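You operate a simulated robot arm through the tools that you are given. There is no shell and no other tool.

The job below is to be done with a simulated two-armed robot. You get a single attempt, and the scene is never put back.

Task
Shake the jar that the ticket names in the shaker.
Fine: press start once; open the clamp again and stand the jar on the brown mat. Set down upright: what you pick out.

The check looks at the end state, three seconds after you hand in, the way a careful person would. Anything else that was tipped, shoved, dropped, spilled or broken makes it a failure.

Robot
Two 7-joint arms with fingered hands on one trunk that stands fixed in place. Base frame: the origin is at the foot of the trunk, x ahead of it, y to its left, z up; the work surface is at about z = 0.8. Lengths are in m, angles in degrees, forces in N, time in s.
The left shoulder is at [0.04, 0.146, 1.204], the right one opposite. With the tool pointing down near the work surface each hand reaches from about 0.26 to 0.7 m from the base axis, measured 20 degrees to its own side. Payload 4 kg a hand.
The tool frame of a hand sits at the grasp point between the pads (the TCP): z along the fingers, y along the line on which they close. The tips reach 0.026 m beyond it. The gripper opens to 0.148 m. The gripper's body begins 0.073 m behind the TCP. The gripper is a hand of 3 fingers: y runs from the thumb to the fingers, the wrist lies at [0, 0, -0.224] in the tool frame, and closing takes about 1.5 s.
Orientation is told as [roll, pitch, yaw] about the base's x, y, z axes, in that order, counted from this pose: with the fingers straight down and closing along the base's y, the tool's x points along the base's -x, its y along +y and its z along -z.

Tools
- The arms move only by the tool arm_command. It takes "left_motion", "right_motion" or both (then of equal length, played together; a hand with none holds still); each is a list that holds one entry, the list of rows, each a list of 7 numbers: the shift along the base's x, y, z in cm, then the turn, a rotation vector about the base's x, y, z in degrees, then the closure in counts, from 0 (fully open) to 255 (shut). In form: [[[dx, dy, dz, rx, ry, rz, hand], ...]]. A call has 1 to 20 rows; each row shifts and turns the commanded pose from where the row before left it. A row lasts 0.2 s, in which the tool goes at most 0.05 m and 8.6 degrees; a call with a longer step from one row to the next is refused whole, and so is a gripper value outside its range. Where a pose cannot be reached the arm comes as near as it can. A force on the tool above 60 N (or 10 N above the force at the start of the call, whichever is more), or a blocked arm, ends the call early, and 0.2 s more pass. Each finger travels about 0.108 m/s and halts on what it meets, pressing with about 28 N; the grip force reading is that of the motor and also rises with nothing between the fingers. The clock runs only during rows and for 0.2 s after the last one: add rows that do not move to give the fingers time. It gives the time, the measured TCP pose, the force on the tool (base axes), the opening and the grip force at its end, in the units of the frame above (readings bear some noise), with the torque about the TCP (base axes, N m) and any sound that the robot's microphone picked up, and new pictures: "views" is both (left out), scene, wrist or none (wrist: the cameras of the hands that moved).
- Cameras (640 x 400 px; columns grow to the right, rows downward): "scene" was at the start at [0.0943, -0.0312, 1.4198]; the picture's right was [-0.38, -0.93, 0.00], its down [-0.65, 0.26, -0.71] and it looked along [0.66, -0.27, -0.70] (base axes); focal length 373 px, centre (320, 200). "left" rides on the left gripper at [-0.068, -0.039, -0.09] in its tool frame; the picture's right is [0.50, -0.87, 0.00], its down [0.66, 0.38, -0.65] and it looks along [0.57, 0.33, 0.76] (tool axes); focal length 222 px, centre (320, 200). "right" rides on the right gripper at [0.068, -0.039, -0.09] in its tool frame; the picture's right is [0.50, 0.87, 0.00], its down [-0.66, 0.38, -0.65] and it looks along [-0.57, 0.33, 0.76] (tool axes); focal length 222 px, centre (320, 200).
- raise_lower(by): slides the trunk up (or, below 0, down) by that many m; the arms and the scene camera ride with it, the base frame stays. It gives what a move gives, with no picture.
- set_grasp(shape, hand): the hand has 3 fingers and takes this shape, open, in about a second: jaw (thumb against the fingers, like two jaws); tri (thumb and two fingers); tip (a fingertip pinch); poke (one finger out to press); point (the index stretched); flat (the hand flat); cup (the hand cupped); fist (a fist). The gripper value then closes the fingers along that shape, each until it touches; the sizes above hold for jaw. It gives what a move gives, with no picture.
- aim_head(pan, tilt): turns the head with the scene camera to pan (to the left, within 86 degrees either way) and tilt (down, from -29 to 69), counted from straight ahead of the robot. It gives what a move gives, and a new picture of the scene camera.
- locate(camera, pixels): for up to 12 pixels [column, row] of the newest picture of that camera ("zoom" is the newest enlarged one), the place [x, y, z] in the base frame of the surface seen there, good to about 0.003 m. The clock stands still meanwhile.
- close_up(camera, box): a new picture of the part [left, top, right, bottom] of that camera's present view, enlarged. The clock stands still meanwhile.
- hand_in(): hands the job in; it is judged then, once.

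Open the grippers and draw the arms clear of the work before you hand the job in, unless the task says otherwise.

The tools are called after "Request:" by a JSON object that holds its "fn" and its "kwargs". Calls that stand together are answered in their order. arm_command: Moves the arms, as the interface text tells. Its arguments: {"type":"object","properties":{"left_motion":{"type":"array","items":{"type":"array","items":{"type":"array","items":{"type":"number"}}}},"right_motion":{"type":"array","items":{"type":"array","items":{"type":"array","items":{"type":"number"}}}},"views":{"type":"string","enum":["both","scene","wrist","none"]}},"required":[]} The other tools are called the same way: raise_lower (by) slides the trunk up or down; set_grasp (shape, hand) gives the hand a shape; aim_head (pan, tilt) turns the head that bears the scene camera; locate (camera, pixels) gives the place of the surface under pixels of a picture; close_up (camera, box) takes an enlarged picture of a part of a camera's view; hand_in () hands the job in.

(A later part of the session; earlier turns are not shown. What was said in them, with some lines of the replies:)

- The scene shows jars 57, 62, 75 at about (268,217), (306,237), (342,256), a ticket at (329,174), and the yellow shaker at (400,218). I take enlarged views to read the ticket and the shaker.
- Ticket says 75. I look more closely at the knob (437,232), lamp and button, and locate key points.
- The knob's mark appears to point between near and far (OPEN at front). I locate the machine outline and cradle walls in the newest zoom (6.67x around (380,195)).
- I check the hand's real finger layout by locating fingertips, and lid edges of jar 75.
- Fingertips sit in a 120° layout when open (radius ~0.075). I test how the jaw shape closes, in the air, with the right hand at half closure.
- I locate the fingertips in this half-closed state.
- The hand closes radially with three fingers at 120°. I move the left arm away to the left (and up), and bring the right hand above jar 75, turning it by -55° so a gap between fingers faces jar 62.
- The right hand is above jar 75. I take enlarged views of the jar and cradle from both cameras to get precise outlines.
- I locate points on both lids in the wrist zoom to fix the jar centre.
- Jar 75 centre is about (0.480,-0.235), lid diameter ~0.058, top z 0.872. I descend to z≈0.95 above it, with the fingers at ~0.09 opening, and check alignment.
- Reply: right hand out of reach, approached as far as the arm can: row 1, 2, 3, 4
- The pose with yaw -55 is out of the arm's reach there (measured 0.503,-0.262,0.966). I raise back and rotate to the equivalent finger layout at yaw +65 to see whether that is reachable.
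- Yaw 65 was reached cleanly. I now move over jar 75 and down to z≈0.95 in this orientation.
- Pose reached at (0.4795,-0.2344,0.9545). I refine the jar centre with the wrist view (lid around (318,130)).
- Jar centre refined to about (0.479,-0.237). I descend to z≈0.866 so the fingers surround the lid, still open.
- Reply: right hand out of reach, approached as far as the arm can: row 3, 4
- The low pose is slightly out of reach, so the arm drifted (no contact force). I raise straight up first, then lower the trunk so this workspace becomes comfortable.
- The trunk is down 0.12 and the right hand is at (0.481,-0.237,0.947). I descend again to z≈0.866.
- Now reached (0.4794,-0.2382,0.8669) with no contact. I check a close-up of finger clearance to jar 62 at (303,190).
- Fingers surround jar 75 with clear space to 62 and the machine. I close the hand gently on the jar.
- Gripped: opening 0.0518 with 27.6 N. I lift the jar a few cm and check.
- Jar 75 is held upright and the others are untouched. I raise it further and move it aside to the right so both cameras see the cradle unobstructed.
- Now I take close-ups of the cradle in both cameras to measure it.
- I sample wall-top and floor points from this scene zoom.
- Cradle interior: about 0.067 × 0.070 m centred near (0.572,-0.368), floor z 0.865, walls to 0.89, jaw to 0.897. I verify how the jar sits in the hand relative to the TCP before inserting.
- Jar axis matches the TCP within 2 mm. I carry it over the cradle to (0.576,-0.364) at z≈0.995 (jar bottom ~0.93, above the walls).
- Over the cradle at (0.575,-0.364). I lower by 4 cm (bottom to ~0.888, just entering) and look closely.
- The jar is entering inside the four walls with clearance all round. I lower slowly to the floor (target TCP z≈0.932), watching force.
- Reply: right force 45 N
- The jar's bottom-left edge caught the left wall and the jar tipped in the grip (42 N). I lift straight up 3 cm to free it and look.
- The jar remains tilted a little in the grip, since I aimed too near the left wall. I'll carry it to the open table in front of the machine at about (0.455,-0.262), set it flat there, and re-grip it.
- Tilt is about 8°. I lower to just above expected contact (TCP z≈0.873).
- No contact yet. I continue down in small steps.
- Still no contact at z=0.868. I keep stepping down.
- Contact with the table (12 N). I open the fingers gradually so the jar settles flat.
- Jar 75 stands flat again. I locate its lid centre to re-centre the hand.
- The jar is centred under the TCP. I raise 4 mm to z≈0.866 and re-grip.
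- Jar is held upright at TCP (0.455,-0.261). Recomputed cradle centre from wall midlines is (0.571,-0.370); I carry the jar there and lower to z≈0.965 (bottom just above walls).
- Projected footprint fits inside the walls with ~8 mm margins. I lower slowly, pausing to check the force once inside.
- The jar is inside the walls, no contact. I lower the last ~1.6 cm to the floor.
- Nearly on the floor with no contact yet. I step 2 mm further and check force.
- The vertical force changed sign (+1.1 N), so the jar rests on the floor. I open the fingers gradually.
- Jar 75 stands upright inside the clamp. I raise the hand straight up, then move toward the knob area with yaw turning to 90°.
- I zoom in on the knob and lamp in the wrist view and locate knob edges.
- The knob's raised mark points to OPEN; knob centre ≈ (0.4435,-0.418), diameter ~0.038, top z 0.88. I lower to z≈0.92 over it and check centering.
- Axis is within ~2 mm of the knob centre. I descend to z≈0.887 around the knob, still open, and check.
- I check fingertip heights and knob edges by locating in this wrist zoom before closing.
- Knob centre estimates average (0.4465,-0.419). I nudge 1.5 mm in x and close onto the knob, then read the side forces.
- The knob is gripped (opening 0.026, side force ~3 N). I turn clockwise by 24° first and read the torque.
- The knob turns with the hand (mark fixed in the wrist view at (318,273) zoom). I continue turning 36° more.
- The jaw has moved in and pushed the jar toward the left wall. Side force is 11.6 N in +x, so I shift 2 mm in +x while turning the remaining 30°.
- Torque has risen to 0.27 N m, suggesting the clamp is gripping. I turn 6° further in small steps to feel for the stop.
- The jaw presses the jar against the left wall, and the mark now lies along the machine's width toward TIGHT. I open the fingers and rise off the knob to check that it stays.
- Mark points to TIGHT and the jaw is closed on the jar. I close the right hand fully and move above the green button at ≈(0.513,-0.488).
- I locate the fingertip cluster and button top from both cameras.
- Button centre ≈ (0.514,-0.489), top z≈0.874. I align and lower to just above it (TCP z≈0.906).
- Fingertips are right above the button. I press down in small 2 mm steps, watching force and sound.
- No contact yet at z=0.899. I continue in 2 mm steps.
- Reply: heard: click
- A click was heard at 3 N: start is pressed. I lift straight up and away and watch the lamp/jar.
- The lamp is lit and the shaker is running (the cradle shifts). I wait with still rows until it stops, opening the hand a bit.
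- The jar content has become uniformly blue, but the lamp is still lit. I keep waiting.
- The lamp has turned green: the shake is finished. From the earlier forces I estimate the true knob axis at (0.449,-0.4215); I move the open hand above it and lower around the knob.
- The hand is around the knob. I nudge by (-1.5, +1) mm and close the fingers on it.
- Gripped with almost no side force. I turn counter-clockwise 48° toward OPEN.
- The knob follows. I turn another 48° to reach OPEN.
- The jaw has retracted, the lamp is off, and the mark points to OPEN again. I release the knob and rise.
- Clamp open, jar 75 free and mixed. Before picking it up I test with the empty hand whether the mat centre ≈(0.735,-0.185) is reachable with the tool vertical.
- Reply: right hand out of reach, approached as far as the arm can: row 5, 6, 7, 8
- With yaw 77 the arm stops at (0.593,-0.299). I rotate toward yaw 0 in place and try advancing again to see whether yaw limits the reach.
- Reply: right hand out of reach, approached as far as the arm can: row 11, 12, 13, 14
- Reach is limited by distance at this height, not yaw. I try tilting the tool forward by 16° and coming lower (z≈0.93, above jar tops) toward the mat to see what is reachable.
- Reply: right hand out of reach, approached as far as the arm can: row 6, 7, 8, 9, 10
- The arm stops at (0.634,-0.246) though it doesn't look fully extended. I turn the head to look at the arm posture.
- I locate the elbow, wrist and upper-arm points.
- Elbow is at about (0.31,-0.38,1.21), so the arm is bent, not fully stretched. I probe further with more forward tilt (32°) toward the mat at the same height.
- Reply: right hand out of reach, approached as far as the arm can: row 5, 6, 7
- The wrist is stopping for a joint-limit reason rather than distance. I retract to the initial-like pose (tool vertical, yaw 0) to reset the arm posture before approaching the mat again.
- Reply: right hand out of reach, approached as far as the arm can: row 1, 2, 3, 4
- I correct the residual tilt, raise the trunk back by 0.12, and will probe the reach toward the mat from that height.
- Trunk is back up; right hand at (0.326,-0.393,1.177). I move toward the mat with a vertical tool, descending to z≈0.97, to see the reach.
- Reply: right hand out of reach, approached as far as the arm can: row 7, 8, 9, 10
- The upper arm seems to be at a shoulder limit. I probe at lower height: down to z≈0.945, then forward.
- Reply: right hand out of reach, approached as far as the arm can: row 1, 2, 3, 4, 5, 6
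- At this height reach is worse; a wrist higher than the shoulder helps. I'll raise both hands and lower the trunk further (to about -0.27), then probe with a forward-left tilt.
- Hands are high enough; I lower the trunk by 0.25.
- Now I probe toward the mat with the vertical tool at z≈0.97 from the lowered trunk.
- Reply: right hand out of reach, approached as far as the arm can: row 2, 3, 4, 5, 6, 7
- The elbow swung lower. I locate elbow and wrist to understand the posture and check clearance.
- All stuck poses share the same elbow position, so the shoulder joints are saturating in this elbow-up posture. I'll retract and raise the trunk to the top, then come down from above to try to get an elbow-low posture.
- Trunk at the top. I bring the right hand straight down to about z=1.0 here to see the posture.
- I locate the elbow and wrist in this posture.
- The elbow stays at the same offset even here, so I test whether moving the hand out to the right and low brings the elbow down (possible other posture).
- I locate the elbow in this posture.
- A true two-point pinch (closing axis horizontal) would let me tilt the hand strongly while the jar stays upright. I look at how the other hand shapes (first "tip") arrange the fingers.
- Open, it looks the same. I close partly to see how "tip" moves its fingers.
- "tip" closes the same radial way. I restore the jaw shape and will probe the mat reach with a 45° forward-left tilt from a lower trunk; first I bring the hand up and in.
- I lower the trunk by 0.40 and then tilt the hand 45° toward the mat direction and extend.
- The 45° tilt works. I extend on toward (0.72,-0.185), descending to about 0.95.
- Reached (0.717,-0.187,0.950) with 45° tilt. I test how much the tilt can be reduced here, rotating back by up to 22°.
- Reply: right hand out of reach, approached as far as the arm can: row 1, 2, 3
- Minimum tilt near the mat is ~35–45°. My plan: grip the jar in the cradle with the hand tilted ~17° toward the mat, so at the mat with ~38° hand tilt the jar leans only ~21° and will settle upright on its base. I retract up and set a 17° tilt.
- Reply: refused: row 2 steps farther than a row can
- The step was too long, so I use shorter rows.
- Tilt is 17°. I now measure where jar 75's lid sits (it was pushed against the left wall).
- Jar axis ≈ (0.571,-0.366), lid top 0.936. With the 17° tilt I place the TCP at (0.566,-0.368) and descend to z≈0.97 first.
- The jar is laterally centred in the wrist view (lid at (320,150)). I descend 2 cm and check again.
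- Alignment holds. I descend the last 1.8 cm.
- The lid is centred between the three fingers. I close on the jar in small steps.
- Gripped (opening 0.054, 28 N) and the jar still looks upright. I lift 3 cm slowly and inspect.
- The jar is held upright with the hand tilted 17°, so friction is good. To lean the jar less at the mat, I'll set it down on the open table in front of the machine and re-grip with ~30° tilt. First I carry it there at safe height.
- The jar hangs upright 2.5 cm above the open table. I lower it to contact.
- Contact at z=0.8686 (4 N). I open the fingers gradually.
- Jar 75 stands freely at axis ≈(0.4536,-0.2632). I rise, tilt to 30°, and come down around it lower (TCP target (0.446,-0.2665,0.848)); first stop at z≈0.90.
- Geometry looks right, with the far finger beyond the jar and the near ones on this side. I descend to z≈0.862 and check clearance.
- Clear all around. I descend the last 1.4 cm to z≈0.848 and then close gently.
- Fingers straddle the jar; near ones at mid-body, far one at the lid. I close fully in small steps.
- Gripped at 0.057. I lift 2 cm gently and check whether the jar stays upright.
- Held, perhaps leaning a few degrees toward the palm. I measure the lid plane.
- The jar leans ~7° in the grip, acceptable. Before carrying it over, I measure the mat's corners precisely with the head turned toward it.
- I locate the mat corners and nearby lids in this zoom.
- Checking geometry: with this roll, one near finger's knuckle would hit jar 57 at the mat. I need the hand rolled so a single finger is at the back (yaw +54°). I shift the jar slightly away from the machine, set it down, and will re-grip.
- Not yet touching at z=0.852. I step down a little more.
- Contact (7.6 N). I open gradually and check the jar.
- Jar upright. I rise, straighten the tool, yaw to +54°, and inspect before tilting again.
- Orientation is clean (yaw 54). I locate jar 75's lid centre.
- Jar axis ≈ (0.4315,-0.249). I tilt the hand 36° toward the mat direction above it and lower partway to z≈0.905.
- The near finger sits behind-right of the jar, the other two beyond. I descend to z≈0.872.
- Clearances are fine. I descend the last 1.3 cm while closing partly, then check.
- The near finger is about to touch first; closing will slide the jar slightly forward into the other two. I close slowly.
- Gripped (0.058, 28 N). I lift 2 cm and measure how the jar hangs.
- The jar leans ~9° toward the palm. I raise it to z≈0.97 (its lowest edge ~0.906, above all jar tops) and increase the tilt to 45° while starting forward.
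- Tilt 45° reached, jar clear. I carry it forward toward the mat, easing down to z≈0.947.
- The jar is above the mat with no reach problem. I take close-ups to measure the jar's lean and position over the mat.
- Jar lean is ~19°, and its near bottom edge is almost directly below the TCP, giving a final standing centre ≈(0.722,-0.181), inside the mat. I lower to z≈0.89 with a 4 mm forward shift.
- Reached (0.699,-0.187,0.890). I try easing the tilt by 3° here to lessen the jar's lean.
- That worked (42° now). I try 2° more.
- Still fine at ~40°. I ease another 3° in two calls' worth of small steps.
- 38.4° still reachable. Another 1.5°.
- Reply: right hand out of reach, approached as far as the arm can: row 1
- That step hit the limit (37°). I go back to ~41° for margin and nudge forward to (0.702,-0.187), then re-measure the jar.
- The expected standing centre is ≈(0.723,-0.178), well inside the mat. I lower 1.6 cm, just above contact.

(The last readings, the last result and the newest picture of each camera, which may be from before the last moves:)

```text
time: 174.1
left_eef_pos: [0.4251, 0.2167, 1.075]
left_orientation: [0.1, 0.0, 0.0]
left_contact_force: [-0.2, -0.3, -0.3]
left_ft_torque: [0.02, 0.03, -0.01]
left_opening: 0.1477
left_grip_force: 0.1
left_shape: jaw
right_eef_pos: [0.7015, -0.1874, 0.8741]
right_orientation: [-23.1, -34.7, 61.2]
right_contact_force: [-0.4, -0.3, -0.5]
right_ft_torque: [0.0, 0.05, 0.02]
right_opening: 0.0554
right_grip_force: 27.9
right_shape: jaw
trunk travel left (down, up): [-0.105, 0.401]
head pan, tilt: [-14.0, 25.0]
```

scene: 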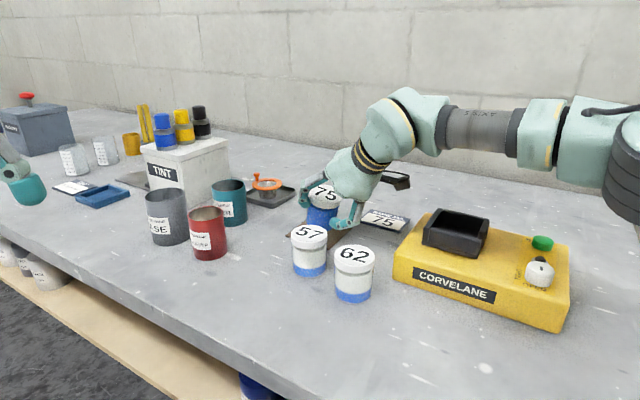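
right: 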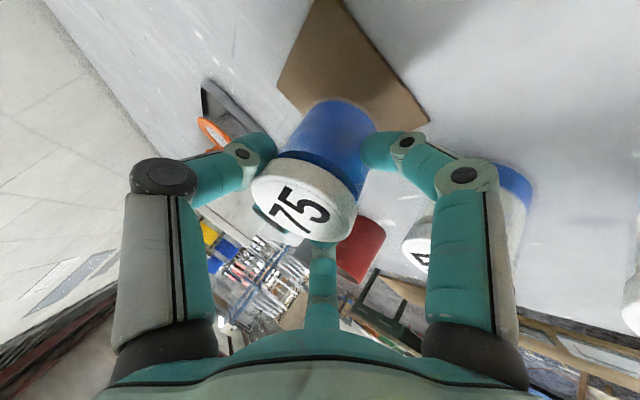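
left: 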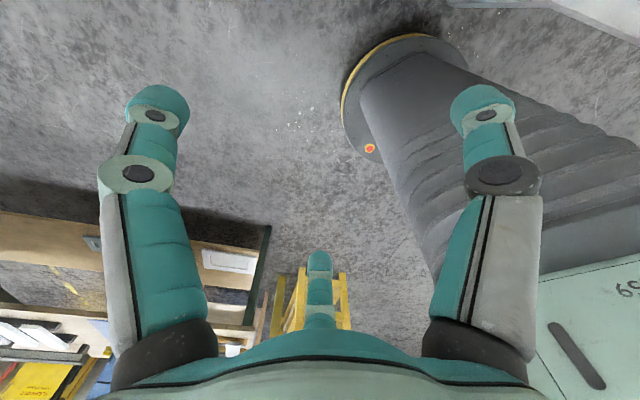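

I continue down in 2 mm steps until firm contact.

Request:
{"fn": "arm_command", "kwargs": {"right_motion": [[[0, 0, -0.2, 0, 0, 0, 210], [0, 0, -0.2, 0, 0, 0, 210], [0, 0, 0, 0, 0, 0, 210]]], "views": "scene"}}

Request:
{"fn": "close_up", "kwargs": {"camera": "scene", "box": [260, 150, 400, 280]}}

```text
time: 174.9
left_eef_pos: [0.4243, 0.2177, 1.0771]
left_orientation: [0.0, 0.0, 0.0]
left_contact_force: [-0.3, -0.5, 0.1]
left_ft_torque: [0.02, -0.01, -0.03]
left_opening: 0.1482
left_grip_force: 0.0
left_shape: jaw
right_eef_pos: [0.7015, -0.1864, 0.8691]
right_orientation: [-23.1, -34.7, 61.2]
right_contact_force: [0.2, 0.3, -1.1]
right_ft_torque: [-0.06, 0.01, -0.01]
right_opening: 0.0557
right_grip_force: 28.5
right_shape: jaw
trunk travel left (down, up): [-0.105, 0.401]
head pan, tilt: [-14.0, 25.0]
```

scene: 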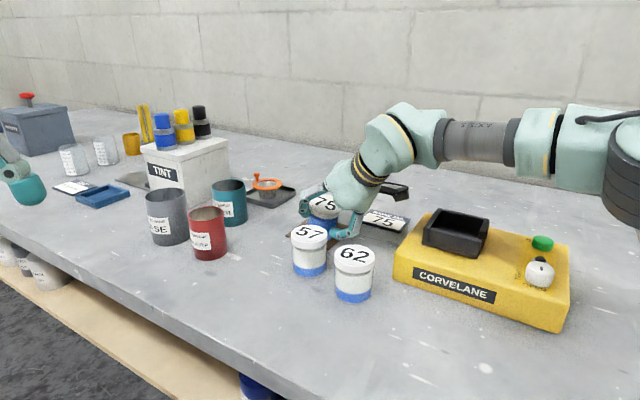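

```text
3.08 times, centred on (330, 215) of scene
```

zoom: 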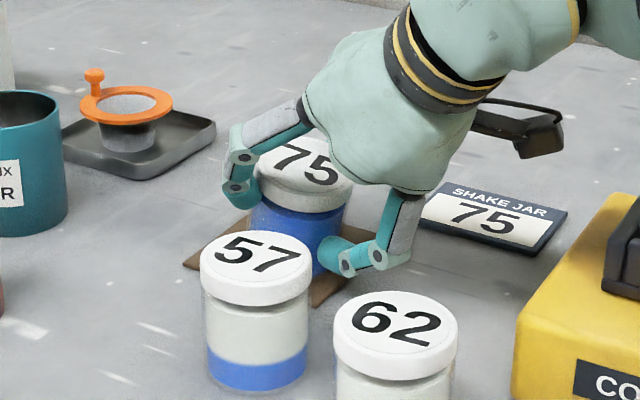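

Not yet touching. I continue in 2 mm steps.

Request:
{"fn": "arm_command", "kwargs": {"right_motion": [[[0, 0, -0.2, 0, 0, 0, 210], [0, 0, -0.2, 0, 0, 0, 210], [0, 0, 0, 0, 0, 0, 210]]], "views": "none"}}

```text
time: 175.7
left_eef_pos: [0.4234, 0.2176, 1.0746]
left_orientation: [0.0, 0.0, 0.0]
left_contact_force: [0.0, 0.0, -0.2]
left_ft_torque: [-0.02, -0.02, 0.02]
left_opening: 0.1479
left_grip_force: 0.0
left_shape: jaw
right_eef_pos: [0.7021, -0.1875, 0.8679]
right_orientation: [-23.4, -34.8, 61.3]
right_contact_force: [0.7, -1.2, 4.4]
right_ft_torque: [-0.05, -0.01, -0.02]
right_opening: 0.0558
right_grip_force: 28.4
right_shape: jaw
trunk travel left (down, up): [-0.105, 0.401]
head pan, tilt: [-14.0, 25.0]
```

Contact (4.4 N) at the near bottom edge. I press down gently in 2 mm steps to rotate the jar toward upright in the grip.

Request:
{"fn": "arm_command", "kwargs": {"right_motion": [[[0, 0, -0.2, 0, 0, 0, 210], [0, 0, -0.2, 0, 0, 0, 210], [0, 0, 0, 0, 0, 0, 210]]], "views": "wrist"}}

Request:
{"fn": "close_up", "kwargs": {"camera": "scene", "box": [260, 150, 400, 280]}}

```text
time: 176.5
left_eef_pos: [0.4221, 0.218, 1.0763]
left_orientation: [0.0, -0.1, 0.0]
left_contact_force: [1.0, 0.0, 0.2]
left_ft_torque: [-0.03, 0.03, 0.02]
left_opening: 0.148
left_grip_force: 0.0
left_shape: jaw
right_eef_pos: [0.7007, -0.1874, 0.8652]
right_orientation: [-23.5, -34.8, 61.4]
right_contact_force: [1.8, -2.6, 17.2]
right_ft_torque: [-0.23, -0.07, 0.02]
right_opening: 0.0576
right_grip_force: 28.1
right_shape: jaw
trunk travel left (down, up): [-0.105, 0.401]
head pan, tilt: [-14.0, 25.0]
```

right: 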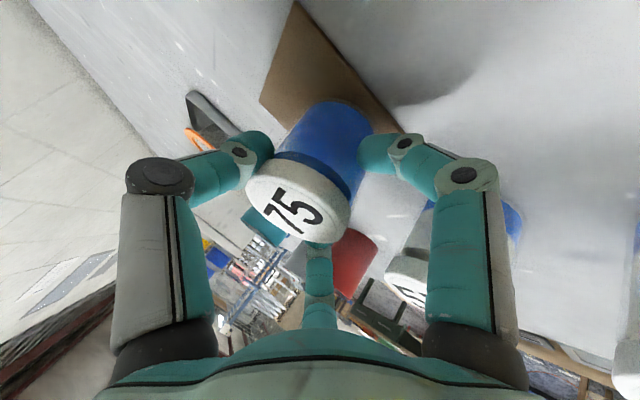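

```text
3.08 times, centred on (330, 215) of scene
```

zoom: 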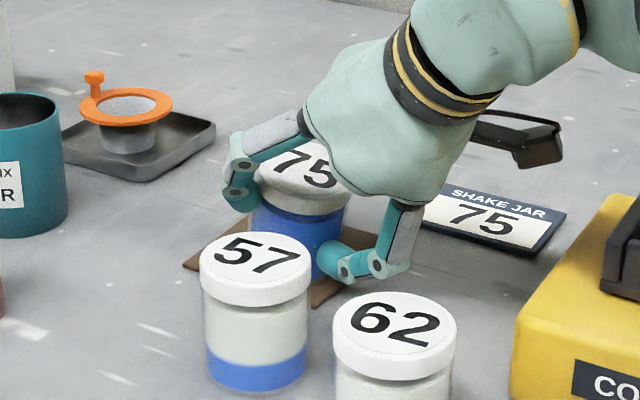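

The jar is rotating (opening grew to 0.0576) at 17 N. I press 3 mm more.

Request:
{"fn": "arm_command", "kwargs": {"right_motion": [[[0, 0, -0.15, 0, 0, 0, 210], [0, 0, -0.15, 0, 0, 0, 210], [0, 0, 0, 0, 0, 0, 210]]], "views": "wrist"}}

Request:
{"fn": "locate", "kwargs": {"camera": "right", "pixels": [[298, 208], [270, 188], [323, 228], [283, 218], [315, 198], [263, 203], [333, 218]]}}

```text
time: 177.3
left_eef_pos: [0.4226, 0.2176, 1.0775]
left_orientation: [0.0, -0.2, 0.0]
left_contact_force: [-0.5, 0.1, 0.6]
left_ft_torque: [-0.03, 0.04, 0.0]
left_opening: 0.148
left_grip_force: 0.1
left_shape: jaw
right_eef_pos: [0.7002, -0.1869, 0.8627]
right_orientation: [-23.6, -34.9, 61.3]
right_contact_force: [4.2, -4.5, 24.7]
right_ft_torque: [-0.32, -0.18, 0.03]
right_opening: 0.0587
right_grip_force: 28.0
right_shape: jaw
trunk travel left (down, up): [-0.105, 0.401]
head pan, tilt: [-14.0, 25.0]
```

right: 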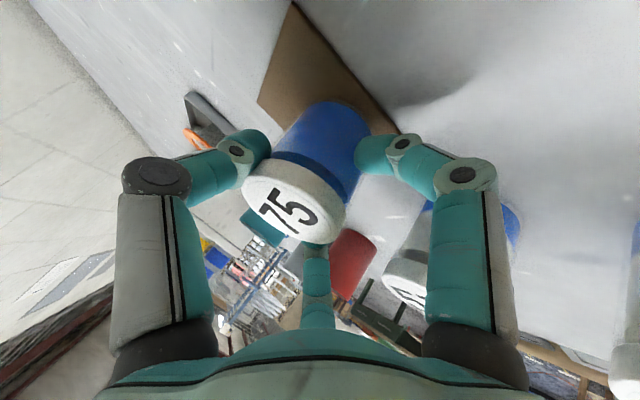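

```text
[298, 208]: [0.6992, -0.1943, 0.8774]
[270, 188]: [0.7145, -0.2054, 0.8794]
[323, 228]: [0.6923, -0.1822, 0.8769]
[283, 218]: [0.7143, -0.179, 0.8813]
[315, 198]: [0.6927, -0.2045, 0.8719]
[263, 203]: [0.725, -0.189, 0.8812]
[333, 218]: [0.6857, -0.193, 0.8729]
```

Lean is down to ~13° with 25 N. I ease up 2 mm and then open very gradually so the jar rocks onto its base between the fingers.

Request:
{"fn": "arm_command", "kwargs": {"right_motion": [[[0, 0, 0.2, 0, 0, 0, 210], [0, 0, 0, 0, 0, 0, 162], [0, 0, 0, 0, 0, 0, 158], [0, 0, 0, 0, 0, 0, 155], [0, 0, 0, 0, 0, 0, 152], [0, 0, 0, 0, 0, 0, 149], [0, 0, 0, 0, 0, 0, 146], [0, 0, 0, 0, 0, 0, 143], [0, 0, 0, 0, 0, 0, 140], [0, 0, 0, 0, 0, 0, 137], [0, 0, 0, 0, 0, 0, 137]]], "views": "both"}}

Request:
{"fn": "close_up", "kwargs": {"camera": "scene", "box": [260, 150, 400, 280]}}

Request:
{"fn": "locate", "kwargs": {"camera": "right", "pixels": [[298, 208], [270, 188], [323, 228], [283, 218], [315, 198], [263, 203], [333, 218]]}}

```text
time: 179.7
left_eef_pos: [0.4243, 0.2176, 1.0755]
left_orientation: [0.0, -0.1, 0.1]
left_contact_force: [0.2, 0.1, 0.5]
left_ft_torque: [0.04, 0.0, -0.02]
left_opening: 0.1477
left_grip_force: 0.0
left_shape: jaw
right_eef_pos: [0.7024, -0.1888, 0.8616]
right_orientation: [-23.1, -34.8, 61.1]
right_contact_force: [0.1, 0.0, -0.5]
right_ft_torque: [-0.01, 0.01, -0.05]
right_opening: 0.0684
right_grip_force: 0.1
right_shape: jaw
trunk travel left (down, up): [-0.105, 0.401]
head pan, tilt: [-14.0, 25.0]
```

scene: 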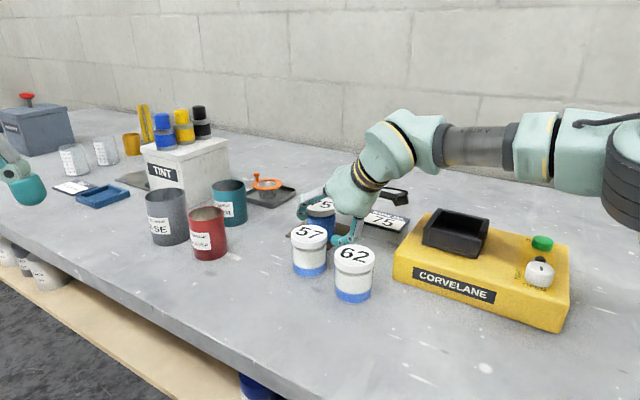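
right: 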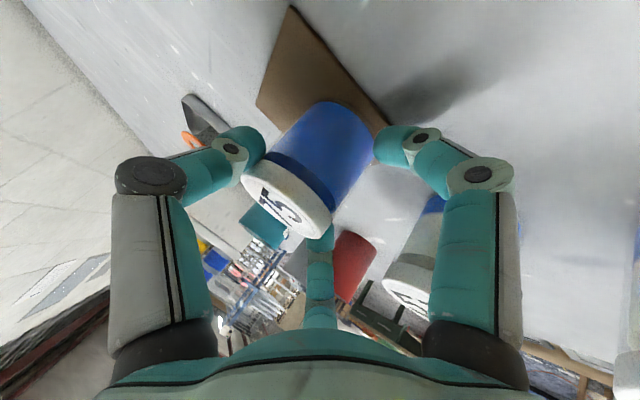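

```text
3.08 times, centred on (330, 215) of scene
```

zoom: 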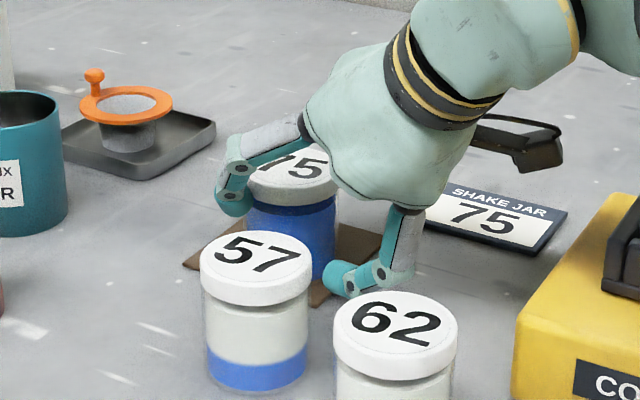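

```text
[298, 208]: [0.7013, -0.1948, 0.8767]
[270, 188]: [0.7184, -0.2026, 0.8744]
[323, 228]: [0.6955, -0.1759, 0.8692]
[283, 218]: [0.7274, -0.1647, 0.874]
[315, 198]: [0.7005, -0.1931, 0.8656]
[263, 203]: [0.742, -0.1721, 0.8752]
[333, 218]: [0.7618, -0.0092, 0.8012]
```

Jar 75 now stands flat on the mat (lid points all z≈0.875). I open a bit more in small steps and re-check clearances before withdrawing.

Request:
{"fn": "arm_command", "kwargs": {"right_motion": [[[0, 0, 0, 0, 0, 0, 132], [0, 0, 0, 0, 0, 0, 127], [0, 0, 0, 0, 0, 0, 122], [0, 0, 0, 0, 0, 0, 117], [0, 0, 0, 0, 0, 0, 112], [0, 0, 0, 0, 0, 0, 112]]], "views": "both"}}

Request:
{"fn": "close_up", "kwargs": {"camera": "scene", "box": [260, 150, 400, 280]}}

Request:
{"fn": "close_up", "kwargs": {"camera": "right", "box": [180, 60, 460, 280]}}

```text
time: 181.1
left_eef_pos: [0.4247, 0.2176, 1.0761]
left_orientation: [0.1, -0.1, 0.0]
left_contact_force: [-0.4, -0.1, -0.3]
left_ft_torque: [0.02, -0.03, -0.02]
left_opening: 0.1478
left_grip_force: 0.1
left_shape: jaw
right_eef_pos: [0.7021, -0.1873, 0.8604]
right_orientation: [-23.0, -34.7, 61.1]
right_contact_force: [0.5, 0.3, 0.3]
right_ft_torque: [0.0, -0.04, -0.01]
right_opening: 0.0821
right_grip_force: 0.1
right_shape: jaw
trunk travel left (down, up): [-0.105, 0.401]
head pan, tilt: [-14.0, 25.0]
```

scene: 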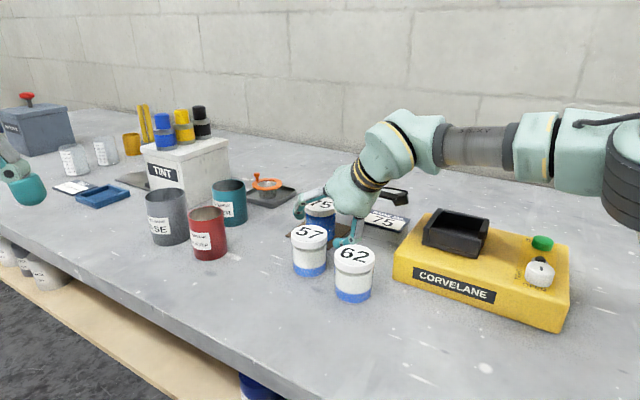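
right: 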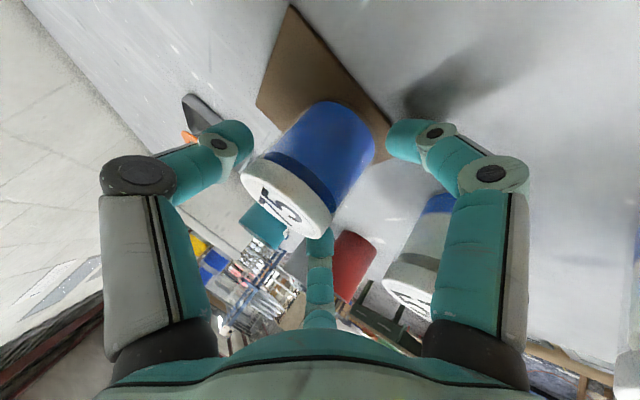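

```text
3.08 times, centred on (330, 215) of scene
```

zoom: 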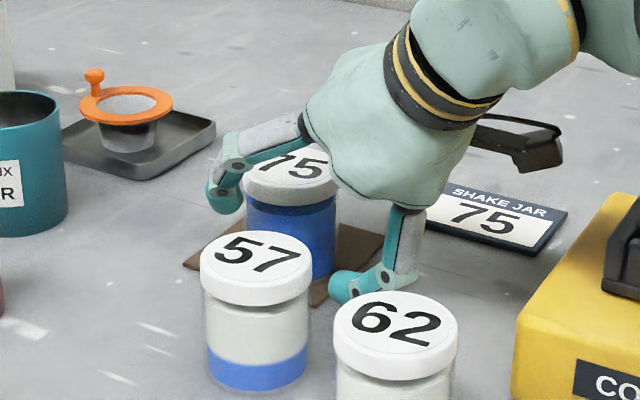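

```text
1.82 times, centred on (320, 170) of right
```

zoom: 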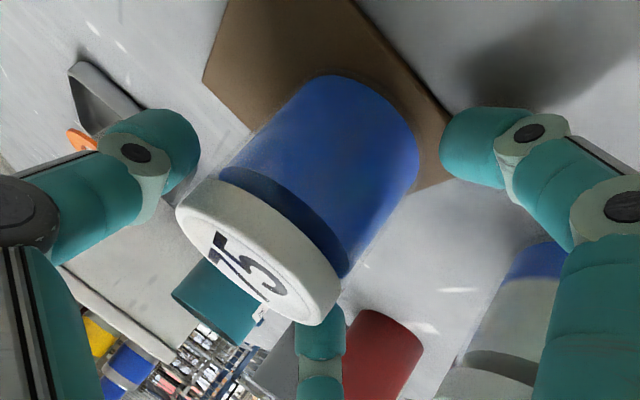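

All fingers are clear of the jar. I open slightly more, then withdraw along the tool axis (back and up).

Request:
{"fn": "arm_command", "kwargs": {"right_motion": [[[0, 0, 0, 0, 0, 0, 104], [0, 0, 0, 0, 0, 0, 97], [0, 0, 0, 0, 0, 0, 97], [-0.6, -0.27, 0.8, 0, 0, 0, 97], [-0.9, -0.4, 1.15, 0, 0, 0, 97], [-1.2, -0.54, 1.5, 0, 0, 0, 97], [0, 0, 0, 0, 0, 0, 97]]], "views": "both"}}

Request:
{"fn": "close_up", "kwargs": {"camera": "scene", "box": [260, 150, 400, 280]}}

```text
time: 182.7
left_eef_pos: [0.4251, 0.2179, 1.0751]
left_orientation: [0.0, 0.0, 0.0]
left_contact_force: [0.1, 0.1, -0.1]
left_ft_torque: [0.02, 0.03, 0.0]
left_opening: 0.1483
left_grip_force: 0.1
left_shape: jaw
right_eef_pos: [0.6749, -0.1995, 0.8947]
right_orientation: [-23.1, -34.7, 61.0]
right_contact_force: [0.3, 0.9, 0.1]
right_ft_torque: [0.02, 0.03, -0.01]
right_opening: 0.0912
right_grip_force: 0.0
right_shape: jaw
trunk travel left (down, up): [-0.105, 0.401]
head pan, tilt: [-14.0, 25.0]
```

scene: 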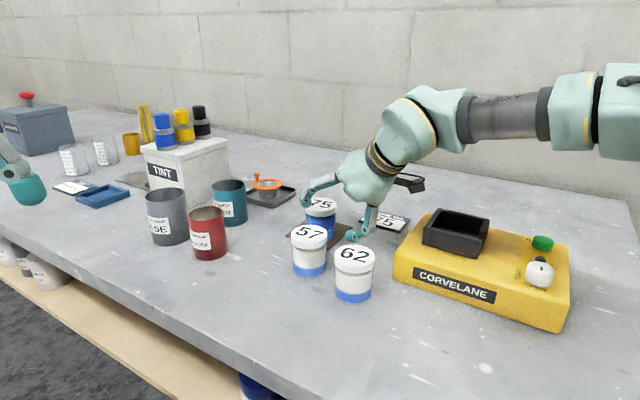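
right: 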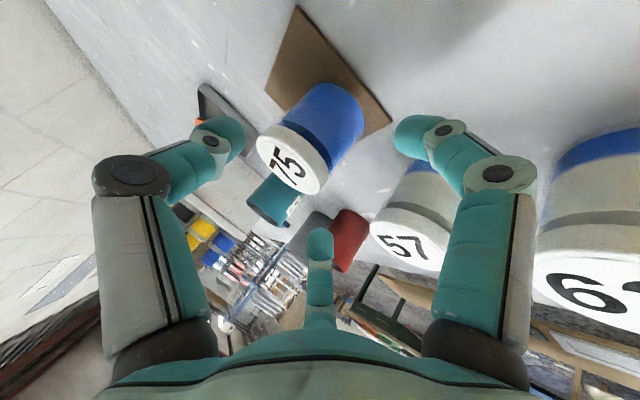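

```text
3.08 times, centred on (330, 215) of scene
```

zoom: 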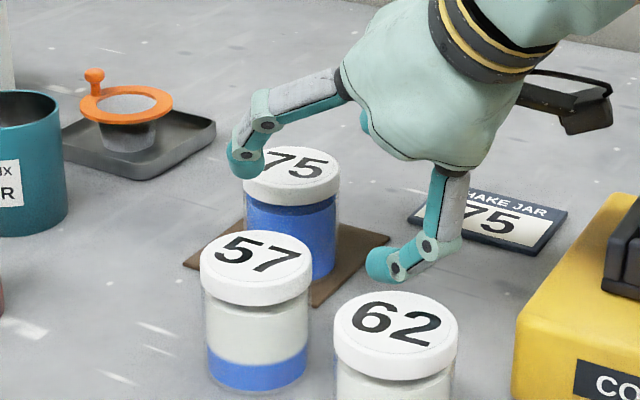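

Jar 75 remains standing on the mat. I continue withdrawing back and up.

Request:
{"fn": "arm_command", "kwargs": {"right_motion": [[[-1.2, -0.54, 1.5, 0, 0, 0, 97], [-1.2, -0.54, 1.6, 0, 0, 0, 97], [-1.2, -0.54, 2.0, 0, 0, 0, 97], [-1.5, -0.7, 3, 0, 0, 0, 90], [-2, -1, 3, 0, 0, 0, 90], [-2.5, -1, 2.5, 0, 0, 0, 90], [0, 0, 0, 0, 0, 0, 90]]], "views": "both"}}

Request:
{"fn": "close_up", "kwargs": {"camera": "scene", "box": [260, 150, 400, 280]}}

```text
time: 184.3
left_eef_pos: [0.4255, 0.2168, 1.0752]
left_orientation: [0.0, 0.0, 0.0]
left_contact_force: [0.5, -0.7, -1.4]
left_ft_torque: [0.01, 0.0, 0.04]
left_opening: 0.1479
left_grip_force: 0.1
left_shape: jaw
right_eef_pos: [0.5792, -0.2415, 1.0308]
right_orientation: [-23.0, -34.6, 61.1]
right_contact_force: [0.0, 0.4, -1.2]
right_ft_torque: [-0.03, 0.01, 0.01]
right_opening: 0.0955
right_grip_force: 0.1
right_shape: jaw
trunk travel left (down, up): [-0.105, 0.401]
head pan, tilt: [-14.0, 25.0]
```

scene: 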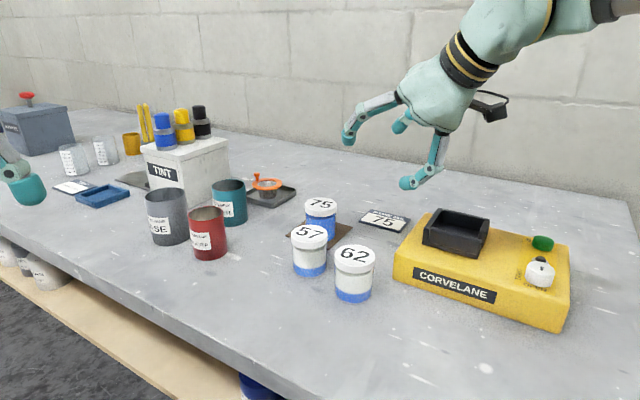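
right: 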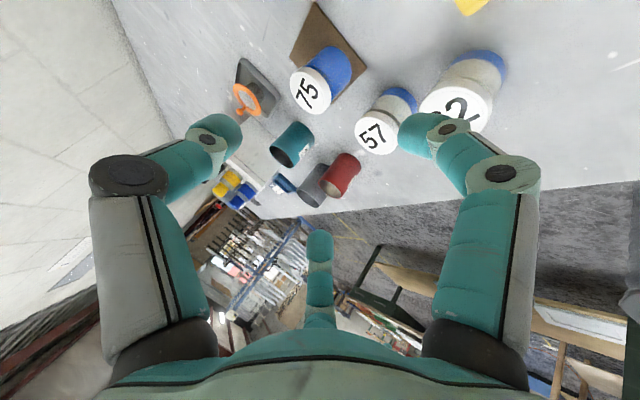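

```text
3.08 times, centred on (330, 215) of scene
```

zoom: 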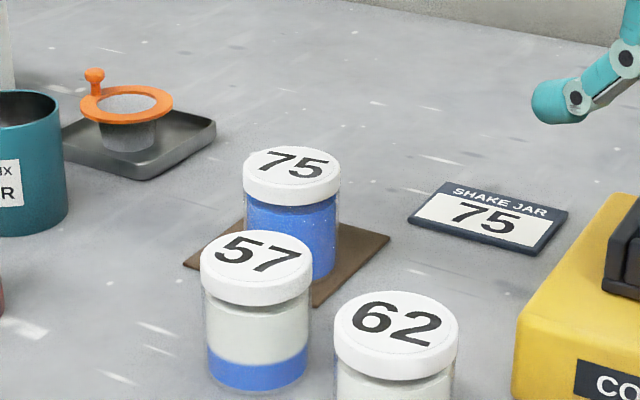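

Jar 75 stands upright on the mat. I verify its position from the wrist camera and measure its lid.

Request:
{"fn": "close_up", "kwargs": {"camera": "right", "box": [270, 0, 400, 130]}}

Request:
{"fn": "locate", "kwargs": {"camera": "scene", "pixels": [[320, 203], [308, 202], [333, 204], [320, 199], [320, 208], [345, 225], [342, 240], [300, 232]]}}

Request:
{"fn": "locate", "kwargs": {"camera": "right", "pixels": [[311, 90], [297, 85], [325, 97], [318, 7], [362, 62], [293, 55], [325, 100]]}}

```text
3.08 times, centred on (335, 65) of right
```

zoom: 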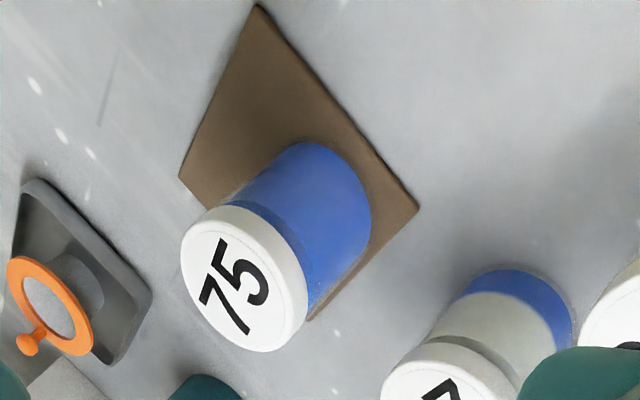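

```text
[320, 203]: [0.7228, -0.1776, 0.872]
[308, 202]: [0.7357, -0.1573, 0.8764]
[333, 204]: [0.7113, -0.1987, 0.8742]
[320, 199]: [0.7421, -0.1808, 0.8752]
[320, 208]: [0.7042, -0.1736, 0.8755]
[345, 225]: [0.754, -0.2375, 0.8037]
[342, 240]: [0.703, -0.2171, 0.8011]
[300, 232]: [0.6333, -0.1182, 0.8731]
```

```text
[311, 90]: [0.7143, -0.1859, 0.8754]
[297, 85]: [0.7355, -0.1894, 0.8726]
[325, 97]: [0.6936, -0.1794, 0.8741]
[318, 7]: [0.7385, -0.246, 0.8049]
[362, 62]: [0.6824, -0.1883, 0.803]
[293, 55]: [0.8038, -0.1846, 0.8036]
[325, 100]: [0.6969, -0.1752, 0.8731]
```

The jar (centre ≈(0.72,-0.18)) is fully on the mat. I retract the right arm to a clear pose near its start, straightening it and opening the gripper.

Request:
{"fn": "arm_command", "kwargs": {"right_motion": [[[-1.5, -0.8, 3, 0, 0, 0, 90], [-2.5, -1.2, 2, -3.36, 7.46, 0, 90], [-3, -1.2, 1, -3.36, 7.46, 0, 90], [-3, -1.2, 0, -3.36, 7.46, 0, 90], [-3, -1.2, 0, -3.36, 7.46, 0, 90], [-3, -1.2, 0, -3.36, 7.46, 0, 90], [-3, -1.5, 0, 0, 0, -6, 60], [-3, -1.5, 0, 0, 0, -6, 30], [-2, -1.5, 0, 0, 0, -6, 0], [0, -1, 0, 0, 0, -6, 0], [0, 0, 0, 0, 0, 0, 0], [0, 0, 0, 0, 0, 0, 0]]], "views": "scene"}}

```text
time: 186.9
left_eef_pos: [0.4248, 0.2177, 1.075]
left_orientation: [0.0, 0.0, 0.0]
left_contact_force: [-0.1, -0.1, 0.6]
left_ft_torque: [-0.02, 0.05, -0.03]
left_opening: 0.1482
left_grip_force: 0.0
left_shape: jaw
right_eef_pos: [0.3382, -0.3653, 1.0915]
right_orientation: [-0.1, 0.0, 29.8]
right_contact_force: [0.3, -0.3, 0.5]
right_ft_torque: [0.0, 0.02, 0.03]
right_opening: 0.1479
right_grip_force: 0.1
right_shape: jaw
trunk travel left (down, up): [-0.105, 0.401]
head pan, tilt: [-14.0, 25.0]
```

scene: 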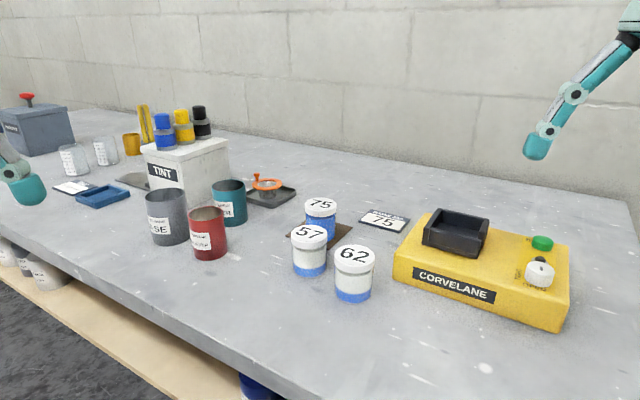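

Both arms are clear. I raise the trunk back up and take a final overall look.

Request:
{"fn": "raise_lower", "kwargs": {"by": 0.27}}

Request:
{"fn": "aim_head", "kwargs": {"pan": -22.2, "tilt": 44.4}}

Request:
{"fn": "close_up", "kwargs": {"camera": "scene", "box": [230, 140, 480, 290]}}

Request:
{"fn": "locate", "kwargs": {"camera": "scene", "pixels": [[306, 226], [268, 207], [277, 181], [388, 198], [438, 230], [329, 174]]}}

```text
time: 189.6
left_eef_pos: [0.4235, 0.2179, 1.3449]
left_orientation: [0.2, -0.1, 0.0]
left_contact_force: [-0.2, -0.4, 0.4]
left_ft_torque: [0.02, -0.01, -0.01]
left_opening: 0.148
left_grip_force: 0.1
left_shape: jaw
right_eef_pos: [0.3382, -0.3655, 1.3614]
right_orientation: [-0.1, 0.0, 29.9]
right_contact_force: [0.1, -0.4, 0.0]
right_ft_torque: [0.0, 0.0, 0.02]
right_opening: 0.148
right_grip_force: 0.0
right_shape: jaw
trunk travel left (down, up): [-0.375, 0.131]
head pan, tilt: [-14.0, 25.0]
```

```text
time: 190.4
left_eef_pos: [0.4238, 0.2183, 1.3451]
left_orientation: [0.0, 0.0, 0.1]
left_contact_force: [0.0, 0.6, 0.2]
left_ft_torque: [0.03, -0.03, 0.02]
left_opening: 0.1479
left_grip_force: 0.0
left_shape: jaw
right_eef_pos: [0.3383, -0.3643, 1.3611]
right_orientation: [0.0, 0.0, 29.9]
right_contact_force: [-0.2, -0.1, 0.4]
right_ft_torque: [0.07, 0.03, 0.01]
right_opening: 0.1478
right_grip_force: 0.0
right_shape: jaw
trunk travel left (down, up): [-0.375, 0.131]
head pan, tilt: [-22.2, 44.4]
```

scene: 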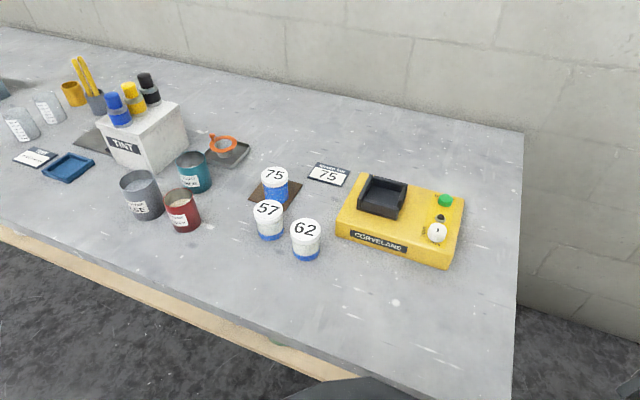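

```text
2.56 times, centred on (355, 215) of scene
```

zoom: 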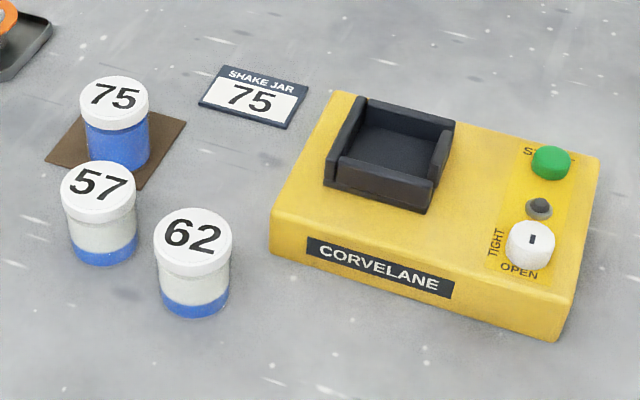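

```text
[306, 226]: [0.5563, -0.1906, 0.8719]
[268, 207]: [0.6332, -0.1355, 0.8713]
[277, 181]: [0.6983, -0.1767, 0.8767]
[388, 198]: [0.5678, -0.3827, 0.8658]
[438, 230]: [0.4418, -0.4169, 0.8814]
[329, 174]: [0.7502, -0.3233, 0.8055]
```

Everything else is unchanged. I take one last close look at the jar's base on the mat.

Request:
{"fn": "close_up", "kwargs": {"camera": "scene", "box": [242, 160, 308, 215]}}

Request:
{"fn": "locate", "kwargs": {"camera": "zoom", "pixels": [[310, 105], [250, 105], [372, 110], [310, 65], [310, 145], [390, 300], [400, 250], [590, 215], [90, 300]]}}

```text
7.27 times, centred on (275, 188) of scene
```

zoom: 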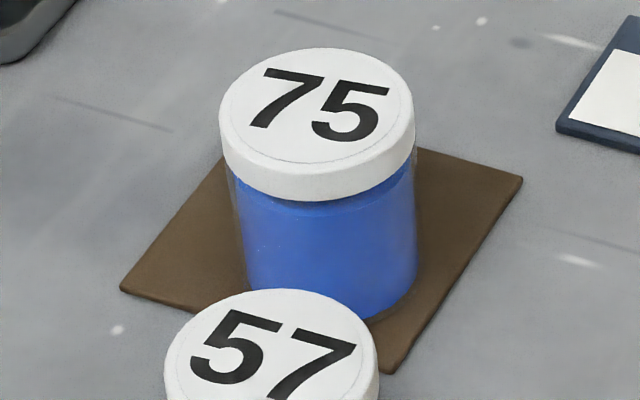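

```text
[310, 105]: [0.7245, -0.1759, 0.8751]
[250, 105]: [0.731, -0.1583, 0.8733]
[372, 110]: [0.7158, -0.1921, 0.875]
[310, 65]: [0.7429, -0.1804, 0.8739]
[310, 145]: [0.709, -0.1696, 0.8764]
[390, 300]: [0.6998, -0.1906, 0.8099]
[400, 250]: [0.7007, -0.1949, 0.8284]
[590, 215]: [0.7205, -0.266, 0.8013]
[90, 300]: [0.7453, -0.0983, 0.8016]
```

Jar 75 is upright and entirely on the brown mat. The shaker clamp is open, start was pressed once, and both grippers are open with the arms clear, so I hand in.

Request:
{"fn": "hand_in", "kwargs": {}}

```text
The job is handed in.
```

Jar 75, the one the ticket names, has been shaken and now stands upright on the brown mat. The job is handed in; the tool gave no verdict.

- **Shaking:** I clamped the jar, pressed start once (one click heard), and waited until the lamp turned green. The paint inside had mixed to an even blue.
- **Clamp:** the knob is back at OPEN and the jaw has retracted.
- **Placement:** the jar's base is fully on the mat, near the corner closest to the robot.
- **Everything else:** in the last views jars 57 and 62, the ticket and the shaker had not moved. Nothing was tipped or spilled. Both grippers are open and the arms are clear.

- **First try at the clamp:** the jar caught the clamp's left wall and tilted in the grip. I set it down on the table, re-gripped it and put it in cleanly.
- **Setting down on the mat:** the mat is past the arm's straight-down reach, so I placed the jar with the hand tilted and let it settle flat.
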